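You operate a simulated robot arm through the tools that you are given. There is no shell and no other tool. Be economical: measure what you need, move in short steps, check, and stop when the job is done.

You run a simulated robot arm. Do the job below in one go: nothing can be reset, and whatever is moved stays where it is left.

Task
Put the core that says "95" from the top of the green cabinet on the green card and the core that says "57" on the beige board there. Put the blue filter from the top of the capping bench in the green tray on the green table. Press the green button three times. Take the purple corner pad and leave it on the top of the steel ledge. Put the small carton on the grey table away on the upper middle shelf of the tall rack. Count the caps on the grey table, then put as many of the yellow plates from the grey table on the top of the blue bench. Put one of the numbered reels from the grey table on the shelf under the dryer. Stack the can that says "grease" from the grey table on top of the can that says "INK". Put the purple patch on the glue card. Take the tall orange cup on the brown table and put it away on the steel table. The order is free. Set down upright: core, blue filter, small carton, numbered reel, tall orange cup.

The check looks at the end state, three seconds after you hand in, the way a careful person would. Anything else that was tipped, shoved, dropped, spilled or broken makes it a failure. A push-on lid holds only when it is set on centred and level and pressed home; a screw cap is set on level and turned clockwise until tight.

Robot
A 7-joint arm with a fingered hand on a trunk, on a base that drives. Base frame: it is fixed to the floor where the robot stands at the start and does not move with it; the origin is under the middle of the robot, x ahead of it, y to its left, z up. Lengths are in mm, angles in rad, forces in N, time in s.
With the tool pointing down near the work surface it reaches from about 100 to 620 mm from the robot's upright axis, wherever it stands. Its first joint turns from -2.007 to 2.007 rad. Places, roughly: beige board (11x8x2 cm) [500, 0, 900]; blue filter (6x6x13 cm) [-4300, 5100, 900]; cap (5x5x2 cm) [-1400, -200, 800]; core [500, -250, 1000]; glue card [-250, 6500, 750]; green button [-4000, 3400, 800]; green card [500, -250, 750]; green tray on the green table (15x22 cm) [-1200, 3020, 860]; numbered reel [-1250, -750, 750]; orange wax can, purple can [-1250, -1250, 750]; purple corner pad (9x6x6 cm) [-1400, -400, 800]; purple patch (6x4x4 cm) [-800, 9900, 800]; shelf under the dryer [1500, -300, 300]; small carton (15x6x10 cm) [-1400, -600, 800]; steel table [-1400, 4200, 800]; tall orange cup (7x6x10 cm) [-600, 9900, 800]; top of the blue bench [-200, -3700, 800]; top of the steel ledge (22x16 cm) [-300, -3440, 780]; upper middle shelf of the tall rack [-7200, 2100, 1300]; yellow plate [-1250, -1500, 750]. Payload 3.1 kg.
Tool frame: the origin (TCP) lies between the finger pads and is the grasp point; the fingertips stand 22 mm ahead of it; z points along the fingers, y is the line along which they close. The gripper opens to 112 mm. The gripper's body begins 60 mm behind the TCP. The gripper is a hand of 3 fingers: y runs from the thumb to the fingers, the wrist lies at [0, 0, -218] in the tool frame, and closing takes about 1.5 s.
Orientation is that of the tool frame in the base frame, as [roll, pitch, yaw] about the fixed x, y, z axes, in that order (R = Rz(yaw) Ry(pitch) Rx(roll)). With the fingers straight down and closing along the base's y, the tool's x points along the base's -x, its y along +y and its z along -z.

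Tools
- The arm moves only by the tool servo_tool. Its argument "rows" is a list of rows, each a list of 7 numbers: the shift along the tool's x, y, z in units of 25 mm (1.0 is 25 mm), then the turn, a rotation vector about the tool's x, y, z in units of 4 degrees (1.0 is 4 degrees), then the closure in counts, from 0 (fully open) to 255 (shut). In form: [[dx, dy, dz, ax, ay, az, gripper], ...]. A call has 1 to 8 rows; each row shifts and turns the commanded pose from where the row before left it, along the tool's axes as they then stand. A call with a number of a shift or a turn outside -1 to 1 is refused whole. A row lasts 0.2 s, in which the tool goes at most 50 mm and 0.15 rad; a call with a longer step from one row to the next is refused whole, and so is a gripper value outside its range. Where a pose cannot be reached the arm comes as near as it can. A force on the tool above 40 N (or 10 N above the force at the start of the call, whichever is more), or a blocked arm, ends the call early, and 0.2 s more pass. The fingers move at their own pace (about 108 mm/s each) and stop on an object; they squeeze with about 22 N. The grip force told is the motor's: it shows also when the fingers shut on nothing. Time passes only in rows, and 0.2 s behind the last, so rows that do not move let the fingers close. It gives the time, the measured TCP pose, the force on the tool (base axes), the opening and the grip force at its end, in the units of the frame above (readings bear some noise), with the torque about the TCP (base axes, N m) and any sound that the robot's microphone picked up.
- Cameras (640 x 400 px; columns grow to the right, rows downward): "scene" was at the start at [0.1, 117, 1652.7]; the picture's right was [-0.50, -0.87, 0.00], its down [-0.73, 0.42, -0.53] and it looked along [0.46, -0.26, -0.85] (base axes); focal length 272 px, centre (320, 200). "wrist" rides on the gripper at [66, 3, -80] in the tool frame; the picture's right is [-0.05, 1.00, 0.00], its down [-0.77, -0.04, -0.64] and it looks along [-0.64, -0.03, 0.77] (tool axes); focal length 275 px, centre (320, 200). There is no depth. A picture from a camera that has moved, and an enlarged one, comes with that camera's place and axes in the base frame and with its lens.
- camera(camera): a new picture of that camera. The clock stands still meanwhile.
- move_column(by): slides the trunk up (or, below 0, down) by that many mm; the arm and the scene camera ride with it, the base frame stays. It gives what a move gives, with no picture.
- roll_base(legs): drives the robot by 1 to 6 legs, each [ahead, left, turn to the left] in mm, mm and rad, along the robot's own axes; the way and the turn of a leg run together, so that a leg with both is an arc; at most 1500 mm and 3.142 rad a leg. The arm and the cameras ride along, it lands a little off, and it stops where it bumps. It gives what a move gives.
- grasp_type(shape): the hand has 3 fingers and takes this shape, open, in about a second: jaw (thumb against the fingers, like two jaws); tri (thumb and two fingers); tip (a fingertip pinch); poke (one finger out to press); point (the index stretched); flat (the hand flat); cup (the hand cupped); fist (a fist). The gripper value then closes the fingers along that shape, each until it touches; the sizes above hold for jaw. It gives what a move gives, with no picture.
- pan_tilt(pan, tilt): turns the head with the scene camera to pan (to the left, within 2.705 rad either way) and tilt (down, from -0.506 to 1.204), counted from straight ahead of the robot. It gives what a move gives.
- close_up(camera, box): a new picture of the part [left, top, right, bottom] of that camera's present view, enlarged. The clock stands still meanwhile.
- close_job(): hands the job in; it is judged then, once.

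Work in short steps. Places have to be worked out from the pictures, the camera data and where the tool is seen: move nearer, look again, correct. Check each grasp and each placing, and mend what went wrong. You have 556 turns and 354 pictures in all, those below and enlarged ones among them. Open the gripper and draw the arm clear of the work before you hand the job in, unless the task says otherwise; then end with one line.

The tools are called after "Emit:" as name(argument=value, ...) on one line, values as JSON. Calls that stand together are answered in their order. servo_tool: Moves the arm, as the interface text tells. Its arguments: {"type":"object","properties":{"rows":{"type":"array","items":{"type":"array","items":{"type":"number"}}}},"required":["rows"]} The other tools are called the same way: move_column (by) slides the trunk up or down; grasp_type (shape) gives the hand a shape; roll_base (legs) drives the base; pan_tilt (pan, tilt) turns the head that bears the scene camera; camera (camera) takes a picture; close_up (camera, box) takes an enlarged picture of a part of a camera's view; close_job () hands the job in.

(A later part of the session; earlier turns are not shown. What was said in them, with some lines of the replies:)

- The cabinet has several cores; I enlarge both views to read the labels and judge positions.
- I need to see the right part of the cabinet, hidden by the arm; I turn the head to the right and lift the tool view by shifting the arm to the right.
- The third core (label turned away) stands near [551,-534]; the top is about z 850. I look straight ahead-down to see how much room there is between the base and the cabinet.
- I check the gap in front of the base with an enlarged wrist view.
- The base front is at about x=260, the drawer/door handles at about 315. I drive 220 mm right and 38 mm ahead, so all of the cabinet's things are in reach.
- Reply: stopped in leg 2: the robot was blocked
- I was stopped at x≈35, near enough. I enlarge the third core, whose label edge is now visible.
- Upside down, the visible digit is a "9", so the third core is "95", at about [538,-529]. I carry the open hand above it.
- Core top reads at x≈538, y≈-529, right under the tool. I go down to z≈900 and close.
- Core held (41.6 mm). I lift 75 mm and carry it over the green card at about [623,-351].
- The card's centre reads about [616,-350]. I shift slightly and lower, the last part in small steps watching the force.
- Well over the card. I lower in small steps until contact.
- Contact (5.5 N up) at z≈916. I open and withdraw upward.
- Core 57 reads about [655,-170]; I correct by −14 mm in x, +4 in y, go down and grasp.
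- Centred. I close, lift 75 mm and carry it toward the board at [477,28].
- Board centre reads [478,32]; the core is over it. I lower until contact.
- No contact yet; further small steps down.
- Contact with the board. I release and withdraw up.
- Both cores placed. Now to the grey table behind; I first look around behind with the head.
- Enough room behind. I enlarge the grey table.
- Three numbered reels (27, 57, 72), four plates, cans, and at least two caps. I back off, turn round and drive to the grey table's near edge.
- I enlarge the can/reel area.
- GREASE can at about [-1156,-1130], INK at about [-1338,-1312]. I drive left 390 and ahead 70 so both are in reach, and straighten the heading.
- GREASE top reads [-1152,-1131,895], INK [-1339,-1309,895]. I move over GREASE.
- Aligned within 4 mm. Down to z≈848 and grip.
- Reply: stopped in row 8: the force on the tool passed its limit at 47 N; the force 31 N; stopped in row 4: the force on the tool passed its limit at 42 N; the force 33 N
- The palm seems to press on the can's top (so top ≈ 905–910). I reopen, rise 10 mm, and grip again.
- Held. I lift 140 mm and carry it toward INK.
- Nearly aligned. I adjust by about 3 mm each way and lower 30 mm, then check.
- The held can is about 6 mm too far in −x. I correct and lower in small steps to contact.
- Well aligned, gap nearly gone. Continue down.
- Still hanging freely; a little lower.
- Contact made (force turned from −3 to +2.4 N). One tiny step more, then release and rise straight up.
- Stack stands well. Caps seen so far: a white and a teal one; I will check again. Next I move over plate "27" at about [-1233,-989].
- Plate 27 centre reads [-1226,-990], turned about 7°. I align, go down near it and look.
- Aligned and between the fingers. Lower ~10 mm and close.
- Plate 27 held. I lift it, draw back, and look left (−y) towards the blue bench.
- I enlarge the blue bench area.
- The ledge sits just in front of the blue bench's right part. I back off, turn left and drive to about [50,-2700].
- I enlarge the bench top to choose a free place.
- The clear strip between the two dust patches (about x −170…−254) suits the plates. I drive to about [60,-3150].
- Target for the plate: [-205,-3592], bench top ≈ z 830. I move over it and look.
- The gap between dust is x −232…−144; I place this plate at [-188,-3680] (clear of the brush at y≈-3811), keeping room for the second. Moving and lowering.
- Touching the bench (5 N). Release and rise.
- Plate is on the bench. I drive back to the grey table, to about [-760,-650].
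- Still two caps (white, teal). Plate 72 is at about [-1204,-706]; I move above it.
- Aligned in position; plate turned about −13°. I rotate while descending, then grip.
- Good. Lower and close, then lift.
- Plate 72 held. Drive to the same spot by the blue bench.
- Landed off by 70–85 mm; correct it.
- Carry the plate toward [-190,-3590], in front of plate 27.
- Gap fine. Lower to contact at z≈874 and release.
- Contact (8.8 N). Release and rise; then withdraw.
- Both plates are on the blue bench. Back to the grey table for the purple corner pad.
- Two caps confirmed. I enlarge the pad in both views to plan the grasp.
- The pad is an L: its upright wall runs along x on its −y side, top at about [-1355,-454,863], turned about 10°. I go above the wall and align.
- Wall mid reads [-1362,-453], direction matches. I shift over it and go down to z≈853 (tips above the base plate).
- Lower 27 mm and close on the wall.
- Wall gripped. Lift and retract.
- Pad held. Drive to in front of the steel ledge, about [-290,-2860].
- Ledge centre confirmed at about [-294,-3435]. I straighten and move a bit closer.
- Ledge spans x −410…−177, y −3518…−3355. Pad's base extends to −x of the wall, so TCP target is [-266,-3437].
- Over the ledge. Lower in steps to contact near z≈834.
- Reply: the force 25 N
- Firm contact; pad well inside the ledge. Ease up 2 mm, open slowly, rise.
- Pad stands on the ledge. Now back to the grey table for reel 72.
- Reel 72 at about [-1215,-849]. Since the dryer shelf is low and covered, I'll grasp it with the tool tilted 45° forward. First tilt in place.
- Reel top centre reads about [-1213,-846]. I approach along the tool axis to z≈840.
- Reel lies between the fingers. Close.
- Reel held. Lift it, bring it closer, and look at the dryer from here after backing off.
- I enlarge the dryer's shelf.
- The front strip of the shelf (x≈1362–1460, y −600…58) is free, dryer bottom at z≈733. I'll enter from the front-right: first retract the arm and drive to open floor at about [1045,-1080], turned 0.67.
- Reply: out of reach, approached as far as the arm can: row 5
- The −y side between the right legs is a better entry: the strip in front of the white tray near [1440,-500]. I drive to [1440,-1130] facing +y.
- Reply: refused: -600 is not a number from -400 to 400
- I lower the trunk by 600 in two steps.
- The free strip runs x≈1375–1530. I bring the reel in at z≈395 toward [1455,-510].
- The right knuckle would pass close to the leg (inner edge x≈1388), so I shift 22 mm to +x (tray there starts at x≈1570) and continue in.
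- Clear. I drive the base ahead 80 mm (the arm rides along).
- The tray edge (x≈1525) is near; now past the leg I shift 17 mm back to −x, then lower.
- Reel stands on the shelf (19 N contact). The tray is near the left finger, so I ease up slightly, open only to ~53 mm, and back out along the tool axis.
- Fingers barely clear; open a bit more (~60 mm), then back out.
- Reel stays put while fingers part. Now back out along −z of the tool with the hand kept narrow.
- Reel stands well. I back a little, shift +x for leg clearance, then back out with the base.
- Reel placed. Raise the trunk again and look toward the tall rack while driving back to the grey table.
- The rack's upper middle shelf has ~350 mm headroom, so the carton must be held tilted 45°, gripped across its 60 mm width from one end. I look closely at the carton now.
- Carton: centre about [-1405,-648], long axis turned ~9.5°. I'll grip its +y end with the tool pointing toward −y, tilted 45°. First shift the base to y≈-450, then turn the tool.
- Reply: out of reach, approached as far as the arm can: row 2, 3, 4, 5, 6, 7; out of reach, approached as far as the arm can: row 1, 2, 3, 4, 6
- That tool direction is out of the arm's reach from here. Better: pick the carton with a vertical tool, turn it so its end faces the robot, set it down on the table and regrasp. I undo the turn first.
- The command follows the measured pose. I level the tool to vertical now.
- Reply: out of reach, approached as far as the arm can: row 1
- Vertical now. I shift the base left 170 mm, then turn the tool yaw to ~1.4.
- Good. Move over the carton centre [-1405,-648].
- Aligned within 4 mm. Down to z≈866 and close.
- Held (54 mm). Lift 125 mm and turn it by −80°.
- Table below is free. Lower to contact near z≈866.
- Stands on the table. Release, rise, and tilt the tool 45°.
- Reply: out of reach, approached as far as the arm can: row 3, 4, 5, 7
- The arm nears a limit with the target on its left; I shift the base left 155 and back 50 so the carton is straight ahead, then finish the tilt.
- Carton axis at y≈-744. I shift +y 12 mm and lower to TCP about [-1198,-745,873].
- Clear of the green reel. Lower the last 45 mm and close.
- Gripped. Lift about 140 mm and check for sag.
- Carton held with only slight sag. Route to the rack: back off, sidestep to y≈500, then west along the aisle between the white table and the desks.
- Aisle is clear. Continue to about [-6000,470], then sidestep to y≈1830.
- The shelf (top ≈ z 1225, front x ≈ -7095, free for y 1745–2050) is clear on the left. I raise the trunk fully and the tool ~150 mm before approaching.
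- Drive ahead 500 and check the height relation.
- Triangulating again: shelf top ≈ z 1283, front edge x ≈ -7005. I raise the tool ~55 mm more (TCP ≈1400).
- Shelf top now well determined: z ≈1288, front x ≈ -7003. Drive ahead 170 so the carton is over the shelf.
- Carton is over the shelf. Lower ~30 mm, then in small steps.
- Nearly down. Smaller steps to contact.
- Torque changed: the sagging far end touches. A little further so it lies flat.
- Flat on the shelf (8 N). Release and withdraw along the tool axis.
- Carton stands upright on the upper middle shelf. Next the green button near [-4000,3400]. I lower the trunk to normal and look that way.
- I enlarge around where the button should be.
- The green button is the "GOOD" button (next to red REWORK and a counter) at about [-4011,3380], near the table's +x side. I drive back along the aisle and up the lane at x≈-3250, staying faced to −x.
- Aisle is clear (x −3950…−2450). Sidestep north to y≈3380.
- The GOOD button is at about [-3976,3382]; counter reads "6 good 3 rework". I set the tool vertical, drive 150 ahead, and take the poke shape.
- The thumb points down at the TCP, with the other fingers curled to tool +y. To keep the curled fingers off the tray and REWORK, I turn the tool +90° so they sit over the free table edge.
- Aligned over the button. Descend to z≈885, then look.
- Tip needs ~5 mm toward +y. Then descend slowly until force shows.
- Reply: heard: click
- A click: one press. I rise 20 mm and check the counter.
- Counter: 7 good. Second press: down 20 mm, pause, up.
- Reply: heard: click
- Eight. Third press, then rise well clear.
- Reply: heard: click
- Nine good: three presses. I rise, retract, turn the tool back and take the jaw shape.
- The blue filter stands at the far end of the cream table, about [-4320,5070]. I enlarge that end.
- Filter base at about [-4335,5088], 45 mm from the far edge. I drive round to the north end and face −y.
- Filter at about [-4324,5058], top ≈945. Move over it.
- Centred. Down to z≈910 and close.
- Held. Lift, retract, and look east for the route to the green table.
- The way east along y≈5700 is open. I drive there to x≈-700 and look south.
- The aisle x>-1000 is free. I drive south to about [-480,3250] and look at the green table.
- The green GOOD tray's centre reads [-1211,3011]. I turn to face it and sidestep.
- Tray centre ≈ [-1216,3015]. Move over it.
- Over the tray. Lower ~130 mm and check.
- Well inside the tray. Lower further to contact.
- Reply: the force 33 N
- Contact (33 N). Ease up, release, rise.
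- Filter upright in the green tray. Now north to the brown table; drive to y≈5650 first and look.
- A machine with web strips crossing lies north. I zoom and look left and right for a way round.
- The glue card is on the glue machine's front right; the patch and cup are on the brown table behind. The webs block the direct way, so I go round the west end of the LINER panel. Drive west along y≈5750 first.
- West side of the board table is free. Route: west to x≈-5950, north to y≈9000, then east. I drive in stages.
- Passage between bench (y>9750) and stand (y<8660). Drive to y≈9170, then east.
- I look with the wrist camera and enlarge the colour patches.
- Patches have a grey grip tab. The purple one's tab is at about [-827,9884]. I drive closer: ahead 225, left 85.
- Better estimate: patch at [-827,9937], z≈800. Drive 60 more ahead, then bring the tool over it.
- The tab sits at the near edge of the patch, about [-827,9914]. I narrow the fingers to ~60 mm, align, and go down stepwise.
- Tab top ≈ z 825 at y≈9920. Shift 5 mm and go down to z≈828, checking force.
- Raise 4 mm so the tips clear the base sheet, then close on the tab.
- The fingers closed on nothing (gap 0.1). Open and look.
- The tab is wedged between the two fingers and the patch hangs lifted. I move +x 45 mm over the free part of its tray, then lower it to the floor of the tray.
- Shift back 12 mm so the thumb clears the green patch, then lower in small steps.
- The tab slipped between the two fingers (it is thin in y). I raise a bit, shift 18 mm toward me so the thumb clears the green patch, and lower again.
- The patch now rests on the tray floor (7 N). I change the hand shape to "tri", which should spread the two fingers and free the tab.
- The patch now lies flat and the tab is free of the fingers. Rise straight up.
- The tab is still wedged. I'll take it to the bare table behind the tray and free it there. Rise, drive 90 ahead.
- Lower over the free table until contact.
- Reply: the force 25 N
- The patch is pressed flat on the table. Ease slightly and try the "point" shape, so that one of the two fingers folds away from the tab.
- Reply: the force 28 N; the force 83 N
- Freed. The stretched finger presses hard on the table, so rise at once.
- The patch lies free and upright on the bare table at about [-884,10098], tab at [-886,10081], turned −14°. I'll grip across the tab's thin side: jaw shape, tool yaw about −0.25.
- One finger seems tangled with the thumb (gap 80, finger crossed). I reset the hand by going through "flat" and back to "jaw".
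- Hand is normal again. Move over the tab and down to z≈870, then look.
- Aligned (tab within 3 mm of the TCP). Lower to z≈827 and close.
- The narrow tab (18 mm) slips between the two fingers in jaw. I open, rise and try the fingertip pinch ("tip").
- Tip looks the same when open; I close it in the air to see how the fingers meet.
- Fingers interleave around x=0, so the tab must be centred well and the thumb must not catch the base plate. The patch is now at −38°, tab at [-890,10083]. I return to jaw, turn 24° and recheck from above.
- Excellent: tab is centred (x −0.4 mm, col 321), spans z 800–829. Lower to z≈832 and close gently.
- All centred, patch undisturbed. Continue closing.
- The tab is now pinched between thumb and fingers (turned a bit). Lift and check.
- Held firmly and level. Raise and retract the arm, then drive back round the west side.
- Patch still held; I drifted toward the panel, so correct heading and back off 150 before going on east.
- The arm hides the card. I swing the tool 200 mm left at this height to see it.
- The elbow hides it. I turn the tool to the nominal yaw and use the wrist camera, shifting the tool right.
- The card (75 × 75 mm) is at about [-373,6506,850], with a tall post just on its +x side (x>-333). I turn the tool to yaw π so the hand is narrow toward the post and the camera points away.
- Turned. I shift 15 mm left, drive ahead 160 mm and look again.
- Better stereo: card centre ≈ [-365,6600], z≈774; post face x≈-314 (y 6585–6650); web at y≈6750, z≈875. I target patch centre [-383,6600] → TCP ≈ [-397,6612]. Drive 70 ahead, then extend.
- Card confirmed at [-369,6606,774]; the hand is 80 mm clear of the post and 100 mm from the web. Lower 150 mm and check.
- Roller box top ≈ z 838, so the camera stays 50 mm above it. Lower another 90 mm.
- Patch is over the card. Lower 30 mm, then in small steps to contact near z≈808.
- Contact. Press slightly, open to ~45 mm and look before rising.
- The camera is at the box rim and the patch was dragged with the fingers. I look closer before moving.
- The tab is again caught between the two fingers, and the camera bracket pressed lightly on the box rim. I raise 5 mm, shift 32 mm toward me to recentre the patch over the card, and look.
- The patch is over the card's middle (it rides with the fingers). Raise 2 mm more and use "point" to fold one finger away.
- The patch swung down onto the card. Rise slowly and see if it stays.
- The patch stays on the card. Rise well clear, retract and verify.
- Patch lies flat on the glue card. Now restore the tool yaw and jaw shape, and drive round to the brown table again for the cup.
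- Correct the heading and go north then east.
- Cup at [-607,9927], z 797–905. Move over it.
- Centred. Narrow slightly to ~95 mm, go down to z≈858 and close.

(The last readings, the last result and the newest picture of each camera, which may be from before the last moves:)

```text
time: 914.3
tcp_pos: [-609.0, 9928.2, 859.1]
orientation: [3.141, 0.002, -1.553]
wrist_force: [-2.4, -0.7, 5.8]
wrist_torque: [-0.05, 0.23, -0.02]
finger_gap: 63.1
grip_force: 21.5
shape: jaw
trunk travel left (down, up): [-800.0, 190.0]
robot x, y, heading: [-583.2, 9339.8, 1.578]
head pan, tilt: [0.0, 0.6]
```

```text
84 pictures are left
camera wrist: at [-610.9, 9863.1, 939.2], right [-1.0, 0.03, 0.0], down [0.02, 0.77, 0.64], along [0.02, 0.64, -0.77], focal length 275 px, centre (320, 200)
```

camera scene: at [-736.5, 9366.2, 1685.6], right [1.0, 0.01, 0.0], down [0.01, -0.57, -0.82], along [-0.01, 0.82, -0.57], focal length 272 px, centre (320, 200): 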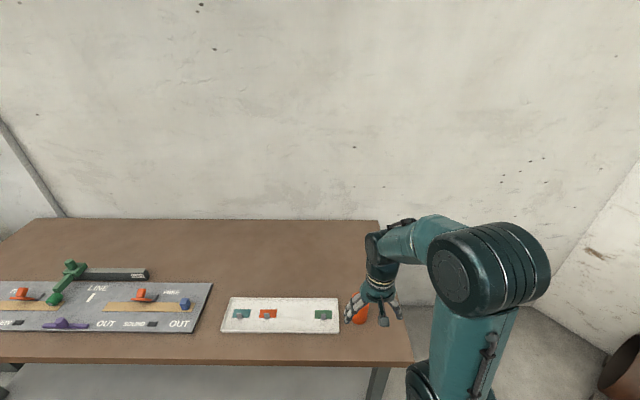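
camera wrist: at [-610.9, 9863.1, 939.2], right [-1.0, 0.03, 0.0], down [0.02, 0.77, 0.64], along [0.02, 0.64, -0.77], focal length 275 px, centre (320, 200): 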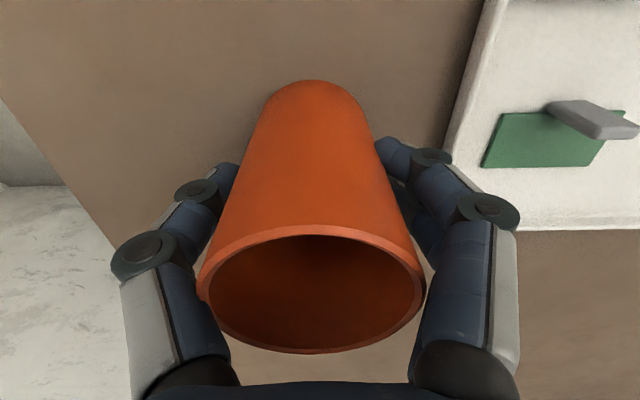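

Gripped. Lift and check.

Emit:
servo_tool(rows=[[0, 0, 0, 0, 0, 0, 255], [0, 0, -0.5, 0, 0, 0, 255], [0, 0, -1, 0, 0, 0, 255], [0, 0, -1, 0, 0, 0, 255], [0, 0, -1, 0, 0, 0, 255], [0, 0, -1, 0, 0, 0, 255], [0, 0, 0, 0, 0, 0, 255]])

Emit:
camera(camera="wrist")

```text
time: 915.9
tcp_pos: [-610.5, 9929.6, 971.4]
orientation: [-3.141, -0.001, -1.551]
wrist_force: [-0.4, -0.2, -1.0]
wrist_torque: [0.04, -0.02, -0.02]
finger_gap: 62.1
grip_force: 21.6
shape: jaw
trunk travel left (down, up): [-800.0, 190.0]
robot x, y, heading: [-583.6, 9341.4, 1.579]
head pan, tilt: [0.0, 0.6]
```

```text
83 pictures are left
camera wrist: at [-610.3, 9864.7, 1050.6], right [-1.0, 0.03, 0.0], down [0.02, 0.77, 0.63], along [0.02, 0.63, -0.77], focal length 275 px, centre (320, 200)
```

wrist: 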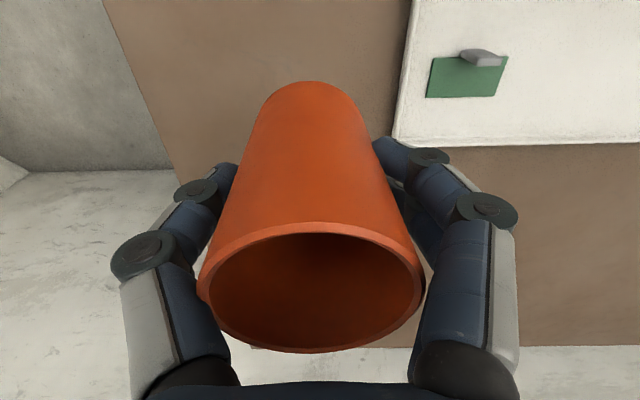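

Held. Raise, retract and drive back west, south and east.

Emit:
servo_tool(rows=[[0, 0, -1, 0, 0, 0, 255], [0, 0, -1, 0, 0, 0, 255], [0, 0, -1, 0, 0, 0, 255], [0, 0, -1, 0, 0, 0, 255], [1, 0, -1, 0, 0, 0, 255], [1, 0, 0, 0, 0, 0, 255], [1, 0, 0, 0, 0, 0, 255], [1, 0, 0, 0, 0, 0, 255]])

Emit:
servo_tool(rows=[[1, 0, 0, 0, 0, 0, 255], [1, 0, 0, 0, 0, 0, 255], [1, 0, 0, 0, 0, 0, 255], [0, 0, 0, 0, 0, 0, 255]])

Emit:
roll_base(legs=[[-220, 0, -0.01], [0, 1330, 0], [0, 1330, 0], [0, 1330, 0]])

```text
time: 917.7
tcp_pos: [-604.4, 9828.7, 1095.5]
orientation: [3.139, -0.001, -1.549]
wrist_force: [-0.2, -1.3, 0.5]
wrist_torque: [-0.01, 0.04, -0.01]
finger_gap: 61.7
grip_force: 21.8
shape: jaw
trunk travel left (down, up): [-800.0, 190.0]
robot x, y, heading: [-583.0, 9337.1, 1.579]
head pan, tilt: [0.0, 0.6]
```

```text
time: 918.7
tcp_pos: [-603.8, 9755.5, 1095.3]
orientation: [-3.141, 0.0, -1.55]
wrist_force: [0.7, -0.4, -1.0]
wrist_torque: [-0.01, 0.01, 0.02]
finger_gap: 61.7
grip_force: 22.1
shape: jaw
trunk travel left (down, up): [-800.0, 190.0]
robot x, y, heading: [-584.9, 9343.6, 1.581]
head pan, tilt: [0.0, 0.6]
```

```text
time: 939.2
tcp_pos: [-4593.8, 9555.2, 1095.8]
orientation: [-3.14, 0.001, -1.584]
wrist_force: [0.2, 0.6, -0.2]
wrist_torque: [-0.02, 0.0, 0.02]
finger_gap: 61.6
grip_force: 22.4
shape: jaw
trunk travel left (down, up): [-800.0, 190.0]
robot x, y, heading: [-4586.8, 9140.1, 1.552]
head pan, tilt: [0.0, 0.6]
```

Emit:
roll_base(legs=[[0, 1340, 0.018], [-1200, 0, 0], [-1200, 0, 0], [-1090, 0, 0]])

Emit:
roll_base(legs=[[0, -1400, 0], [0, -1400, 0]])

```text
time: 962.6
tcp_pos: [-6015.3, 6058.3, 1096.0]
orientation: [3.141, -0.001, -1.601]
wrist_force: [0.0, -1.2, -0.6]
wrist_torque: [0.04, -0.03, 0.04]
finger_gap: 61.5
grip_force: 21.8
shape: jaw
trunk travel left (down, up): [-800.0, 190.0]
robot x, y, heading: [-6014.3, 5644.4, 1.533]
head pan, tilt: [0.0, 0.6]
```

```text
time: 976.1
tcp_pos: [-3245.3, 6012.5, 1096.2]
orientation: [-3.141, -0.002, -1.541]
wrist_force: [0.9, 0.0, -0.5]
wrist_torque: [0.0, -0.01, 0.02]
finger_gap: 61.4
grip_force: 21.8
shape: jaw
trunk travel left (down, up): [-800.0, 190.0]
robot x, y, heading: [-3224.5, 5594.5, 1.589]
head pan, tilt: [0.0, 0.6]
```

Emit:
roll_base(legs=[[0, -1370, -0.018], [0, -1370, 0], [0, 0, 1.57], [0, 900, 0]])

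Emit:
pan_tilt(pan=0.0, tilt=0.7)

Emit:
camera(camera="scene")

```text
time: 997.5
tcp_pos: [-926.9, 4673.4, 1096.0]
orientation: [-3.141, -0.001, -0.016]
wrist_force: [0.7, 0.9, 0.2]
wrist_torque: [-0.02, 0.02, -0.05]
finger_gap: 61.4
grip_force: 22.5
shape: jaw
trunk travel left (down, up): [-800.0, 190.0]
robot x, y, heading: [-512.6, 4681.5, 3.118]
head pan, tilt: [0.0, 0.6]
```

```text
time: 998.2
tcp_pos: [-925.5, 4673.7, 1096.2]
orientation: [3.142, 0.001, -0.014]
wrist_force: [-0.5, 0.1, 0.1]
wrist_torque: [0.02, 0.0, -0.02]
finger_gap: 61.3
grip_force: 22.3
shape: jaw
trunk travel left (down, up): [-800.0, 190.0]
robot x, y, heading: [-510.7, 4680.9, 3.115]
head pan, tilt: [0.0, 0.7]
```

```text
82 pictures are left
camera scene: at [-539.7, 4525.3, 1677.0], right [0.03, 1.0, 0.0], down [0.64, -0.02, -0.77], along [-0.76, 0.02, -0.64], focal length 272 px, centre (320, 200)
```

scene: 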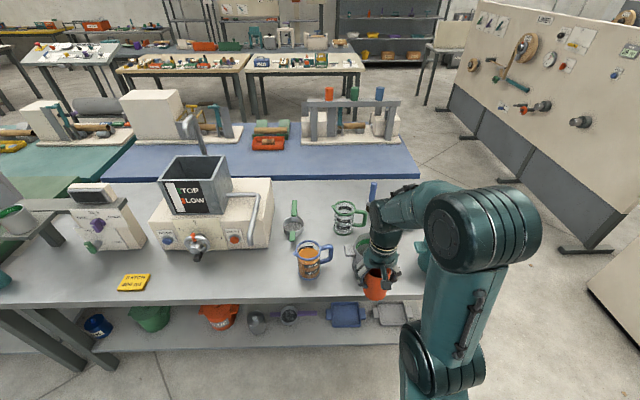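

The steel table has a free strip in front of the hopper machine around [-1120,4220]. I sidestep there.

Emit:
roll_base(legs=[[0, 450, 0.025], [60, 0, 0]])

Emit:
camera(camera="wrist")

Emit:
camera(camera="scene")

```text
time: 1001.5
tcp_pos: [-992.6, 4209.8, 1096.6]
orientation: [3.141, -0.002, 0.007]
wrist_force: [0.2, -0.3, -0.1]
wrist_torque: [-0.01, -0.05, -0.03]
finger_gap: 61.1
grip_force: 22.0
shape: jaw
trunk travel left (down, up): [-800.0, 190.0]
robot x, y, heading: [-580.1, 4228.8, 3.144]
head pan, tilt: [0.0, 0.7]
```

```text
81 pictures are left
camera wrist: at [-926.4, 4208.6, 1175.7], right [-0.04, -1.0, 0.0], down [-0.77, 0.03, 0.63], along [-0.63, 0.02, -0.77], focal length 275 px, centre (320, 200)
```

wrist: 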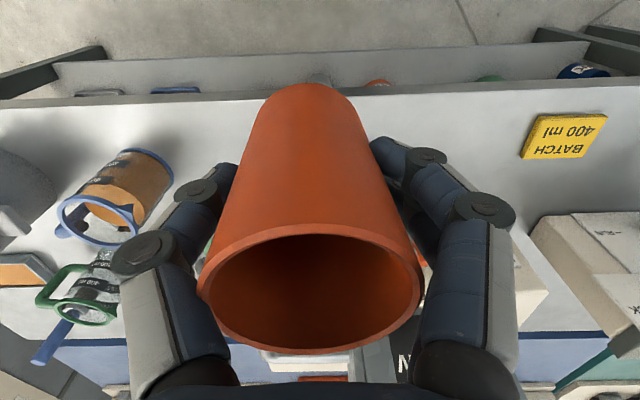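

```text
80 pictures are left
camera scene: at [-602.9, 4071.1, 1676.9], right [0.0, 1.0, 0.0], down [0.64, 0.0, -0.76], along [-0.76, 0.0, -0.64], focal length 272 px, centre (320, 200)
```

scene: 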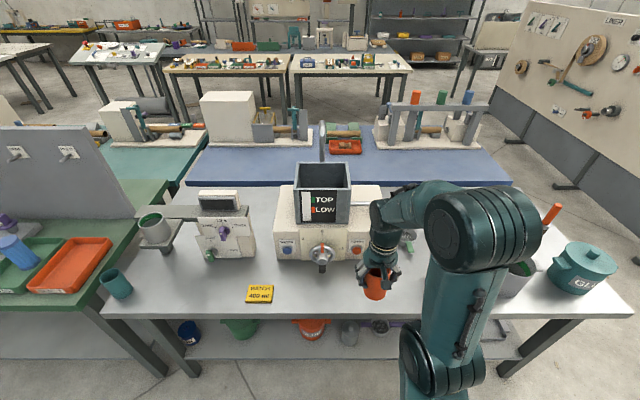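

Target [-1135,4212]: free strip x −1060…−1250. Move over and lower.

Emit:
servo_tool(rows=[[-0.96, 0, 0, 0, 0, 0, 255], [-0.96, 0, 0, 0, 0, 0, 255], [-0.96, 0, 0, 0, 0, 0, 255], [-0.96, 0, 0, 0, 0, 0, 255], [-0.96, 0, 1, 0, 0, 0, 255], [-0.92, 0, 1, 0, 0, 0, 255], [0, 0, 1, 0, 0, 0, 255], [0, 0, 0, 0, 0, 0, 255]])

Emit:
camera(camera="wrist")

Emit:
close_up(camera="scene", box=[240, 180, 440, 320])

```text
time: 1003.3
tcp_pos: [-1133.0, 4209.9, 1021.4]
orientation: [3.141, 0.0, 0.009]
wrist_force: [-1.0, 0.0, -0.4]
wrist_torque: [0.0, -0.01, 0.02]
finger_gap: 61.2
grip_force: 21.9
shape: jaw
trunk travel left (down, up): [-800.0, 190.0]
robot x, y, heading: [-575.8, 4224.5, 3.14]
head pan, tilt: [0.0, 0.7]
```

```text
79 pictures are left
camera wrist: at [-1066.5, 4208.3, 1100.8], right [-0.04, -1.0, 0.0], down [-0.77, 0.03, 0.64], along [-0.64, 0.02, -0.77], focal length 275 px, centre (320, 200)
```

wrist: 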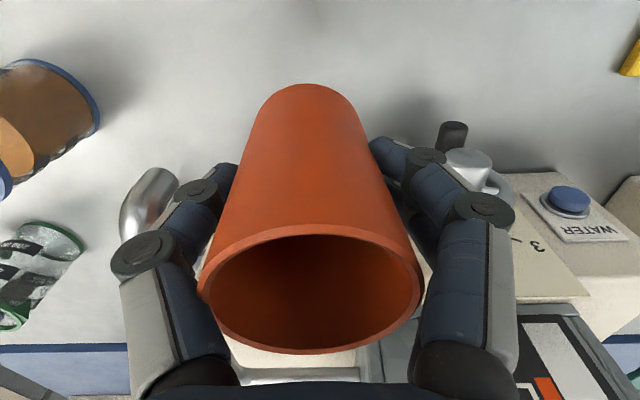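

```text
2.86 times, centred on (340, 250) of scene
camera zoom: at [-601.7, 4071.4, 1677.0], right [0.0, 1.0, 0.0], down [0.64, 0.0, -0.76], along [-0.76, 0.0, -0.64], focal length 778 px, centre (263, 57)
```

zoom: 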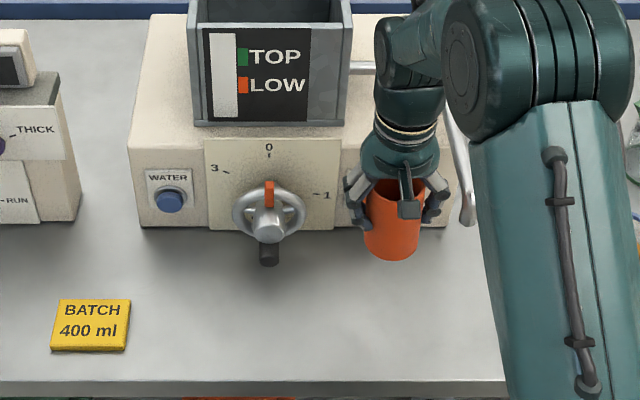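

Clear below. Lower to z≈875 then slowly to contact.

Emit:
servo_tool(rows=[[0, 0, 1, 0, 0, 0, 255], [0, 0, 1, 0, 0, 0, 255], [0, 0, 1, 0, 0, 0, 255], [0, 0, 1, 0, 0, 0, 255], [0, 0, 1, 0, 0, 0, 255], [0, 0, 0.6, 0, 0, 0, 255], [0, 0, 0, 0, 0, 0, 255]])

Emit:
servo_tool(rows=[[0, 0, 0.25, 0, 0, 0, 255], [0, 0, 0.2, 0, 0, 0, 255], [0, 0, 0, 0, 0, 0, 255]])

Emit:
camera(camera="wrist")

```text
time: 1004.9
tcp_pos: [-1135.9, 4209.9, 880.4]
orientation: [3.141, -0.001, 0.007]
wrist_force: [-0.9, 0.1, 0.0]
wrist_torque: [0.0, -0.01, -0.02]
finger_gap: 60.5
grip_force: 22.0
shape: jaw
trunk travel left (down, up): [-800.0, 190.0]
robot x, y, heading: [-575.9, 4225.4, 3.14]
head pan, tilt: [0.0, 0.7]
```

```text
time: 1005.7
tcp_pos: [-1134.0, 4208.1, 869.3]
orientation: [3.141, -0.001, 0.01]
wrist_force: [0.5, 0.3, 0.3]
wrist_torque: [0.0, -0.04, 0.01]
finger_gap: 60.6
grip_force: 22.2
shape: jaw
trunk travel left (down, up): [-800.0, 190.0]
robot x, y, heading: [-576.7, 4227.9, 3.138]
head pan, tilt: [0.0, 0.7]
```

```text
77 pictures are left
camera wrist: at [-1068.8, 4207.3, 949.9], right [-0.04, -1.0, 0.0], down [-0.77, 0.03, 0.64], along [-0.64, 0.02, -0.77], focal length 275 px, centre (320, 200)
```

wrist: 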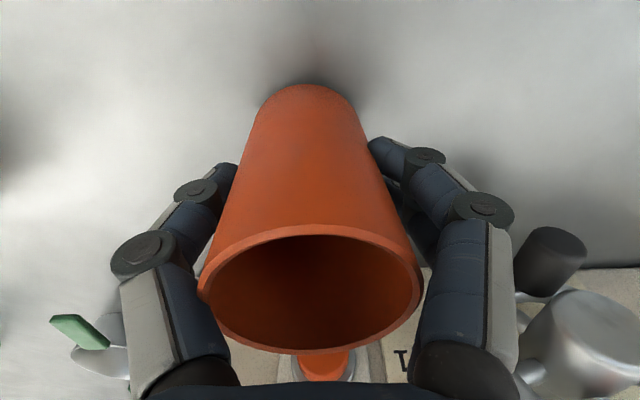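

Emit:
servo_tool(rows=[[0, 0, 0.12, 0, 0, 0, 255], [0, 0, 0.1, 0, 0, 0, 255], [0, 0, 0.08, 0, 0, 0, 255], [0, 0, 0, 0, 0, 0, 255]])

```text
time: 1006.7
tcp_pos: [-1135.4, 4209.6, 861.2]
orientation: [-3.14, -0.001, 0.009]
wrist_force: [0.1, 0.1, -0.2]
wrist_torque: [0.01, -0.02, -0.01]
finger_gap: 60.8
grip_force: 21.6
shape: jaw
trunk travel left (down, up): [-800.0, 190.0]
robot x, y, heading: [-577.7, 4228.1, 3.138]
head pan, tilt: [0.0, 0.7]
```

Emit:
servo_tool(rows=[[0, 0, 0.1, 0, 0, 0, 255], [0, 0, 0.1, 0, 0, 0, 255], [0, 0, 0.08, 0, 0, 0, 255], [0, 0, 0, 0, 0, 0, 255]])

```text
time: 1007.7
tcp_pos: [-1133.8, 4210.0, 857.6]
orientation: [3.139, 0.008, 0.008]
wrist_force: [-6.5, 2.9, 30.7]
wrist_torque: [-0.42, 0.06, -0.03]
finger_gap: 61.1
grip_force: 21.5
shape: jaw
trunk travel left (down, up): [-800.0, 190.0]
robot x, y, heading: [-577.3, 4225.4, 3.137]
head pan, tilt: [0.0, 0.7]
```

Contact. Ease up 3 mm, release and rise.

Emit:
servo_tool(rows=[[0, 0, -0.12, 0, 0, 0, 255], [0, 0, 0, 0, 0, 0, 255], [0, 0, 0, 0, 0, 0, 70], [0, 0, 0, 0, 0, 0, 40], [0, 0, 0, 0, 0, 0, 30], [0, 0, -0.6, 0, 0, 0, 30], [0, 0, -1, 0, 0, 0, 30], [0, 0, -1, 0, 0, 0, 30]])

Emit:
servo_tool(rows=[[0, 0, -1, 0, 0, 0, 0], [0, 0, -1, 0, 0, 0, 0], [0, 0, -1, 0, 0, 0, 0], [0, 0, -1, 0, 0, 0, 0], [0, 0, -1, 0, 0, 0, 0], [1, 0, -1, 0, 0, 0, 0], [1, 0, 0, 0, 0, 0, 0], [1, 0, 0, 0, 0, 0, 0]])

Emit:
servo_tool(rows=[[1, 0, 0, 0, 0, 0, 0], [1, 0, 0, 0, 0, 0, 0], [1, 0, 0, 0, 0, 0, 0], [1, 0, 0, 0, 0, 0, 0]])

Emit:
camera(camera="scene")

Emit:
close_up(camera="scene", box=[0, 200, 120, 320])

```text
time: 1009.5
tcp_pos: [-1135.0, 4208.3, 923.4]
orientation: [3.141, 0.0, 0.008]
wrist_force: [-0.3, 0.4, 0.3]
wrist_torque: [-0.01, 0.03, 0.02]
finger_gap: 98.5
grip_force: 0.0
shape: jaw
trunk travel left (down, up): [-800.0, 190.0]
robot x, y, heading: [-574.8, 4227.7, 3.138]
head pan, tilt: [0.0, 0.7]
```

```text
time: 1011.3
tcp_pos: [-1059.2, 4210.8, 1074.4]
orientation: [-3.142, 0.001, 0.009]
wrist_force: [-1.0, 0.0, -0.7]
wrist_torque: [-0.01, 0.01, 0.02]
finger_gap: 111.9
grip_force: 0.1
shape: jaw
trunk travel left (down, up): [-800.0, 190.0]
robot x, y, heading: [-575.6, 4222.3, 3.138]
head pan, tilt: [0.0, 0.7]
```

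```text
time: 1012.3
tcp_pos: [-958.3, 4211.9, 1072.4]
orientation: [-3.141, -0.002, 0.008]
wrist_force: [1.5, 0.0, -0.3]
wrist_torque: [-0.03, 0.04, 0.02]
finger_gap: 112.0
grip_force: 0.1
shape: jaw
trunk travel left (down, up): [-800.0, 190.0]
robot x, y, heading: [-577.2, 4223.1, 3.137]
head pan, tilt: [0.0, 0.7]
```

```text
76 pictures are left
camera scene: at [-600.2, 4071.7, 1677.1], right [0.0, 1.0, 0.0], down [0.64, 0.0, -0.77], along [-0.77, 0.0, -0.64], focal length 272 px, centre (320, 200)
```

scene: 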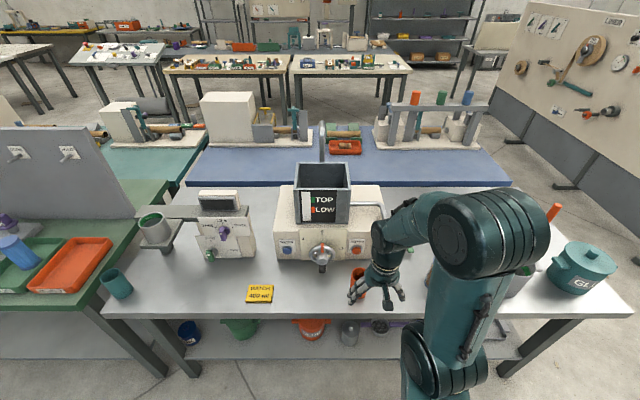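

```text
3.33 times, centred on (60, 260) of scene
camera zoom: at [-600.2, 4071.7, 1677.1], right [0.0, 1.0, 0.0], down [0.64, 0.0, -0.77], along [-0.77, 0.0, -0.64], focal length 907 px, centre (1187, 0)
```

zoom: 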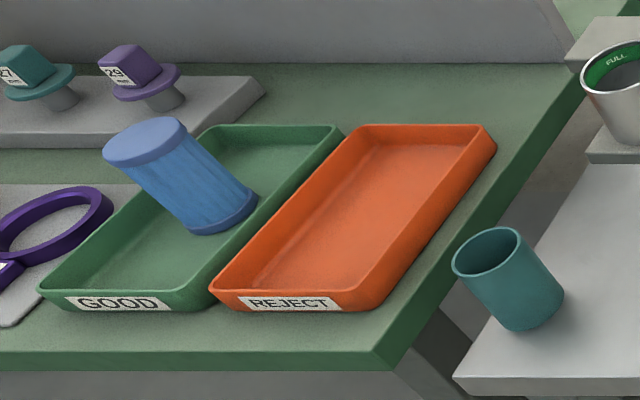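

The filter stands upright (same perspective lean as its neighbours). I check the cup with the wrist camera.

Emit:
camera(camera="wrist")

```text
74 pictures are left
camera wrist: at [-892.9, 4210.7, 1152.1], right [-0.04, -1.0, 0.0], down [-0.77, 0.03, 0.64], along [-0.64, 0.02, -0.77], focal length 275 px, centre (320, 200)
```

wrist: 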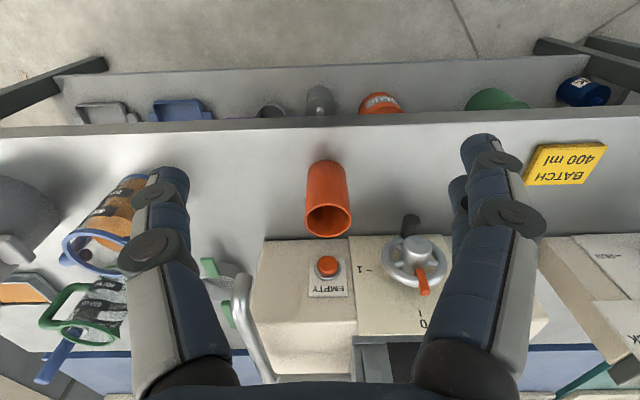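

Cup stands upright on the steel table. All jobs are done; I back off so the arm is clear.

Emit:
roll_base(legs=[[-200, 0, 0]])

Emit:
close_job()

```text
time: 1013.9
tcp_pos: [-761.5, 4213.0, 1073.0]
orientation: [-3.14, 0.0, 0.006]
wrist_force: [0.6, 0.4, -0.3]
wrist_torque: [0.0, 0.06, 0.01]
finger_gap: 112.0
grip_force: 0.0
shape: jaw
trunk travel left (down, up): [-800.0, 190.0]
robot x, y, heading: [-376.8, 4223.4, 3.138]
head pan, tilt: [0.0, 0.7]
```

```text
The job is handed in.
```

I handed the job in with every task done (I counted 2 caps, so 2 yellow plates went on the blue bench); the one slip was nudging the orange patch about 3 mm in its tray while freeing the purple one.
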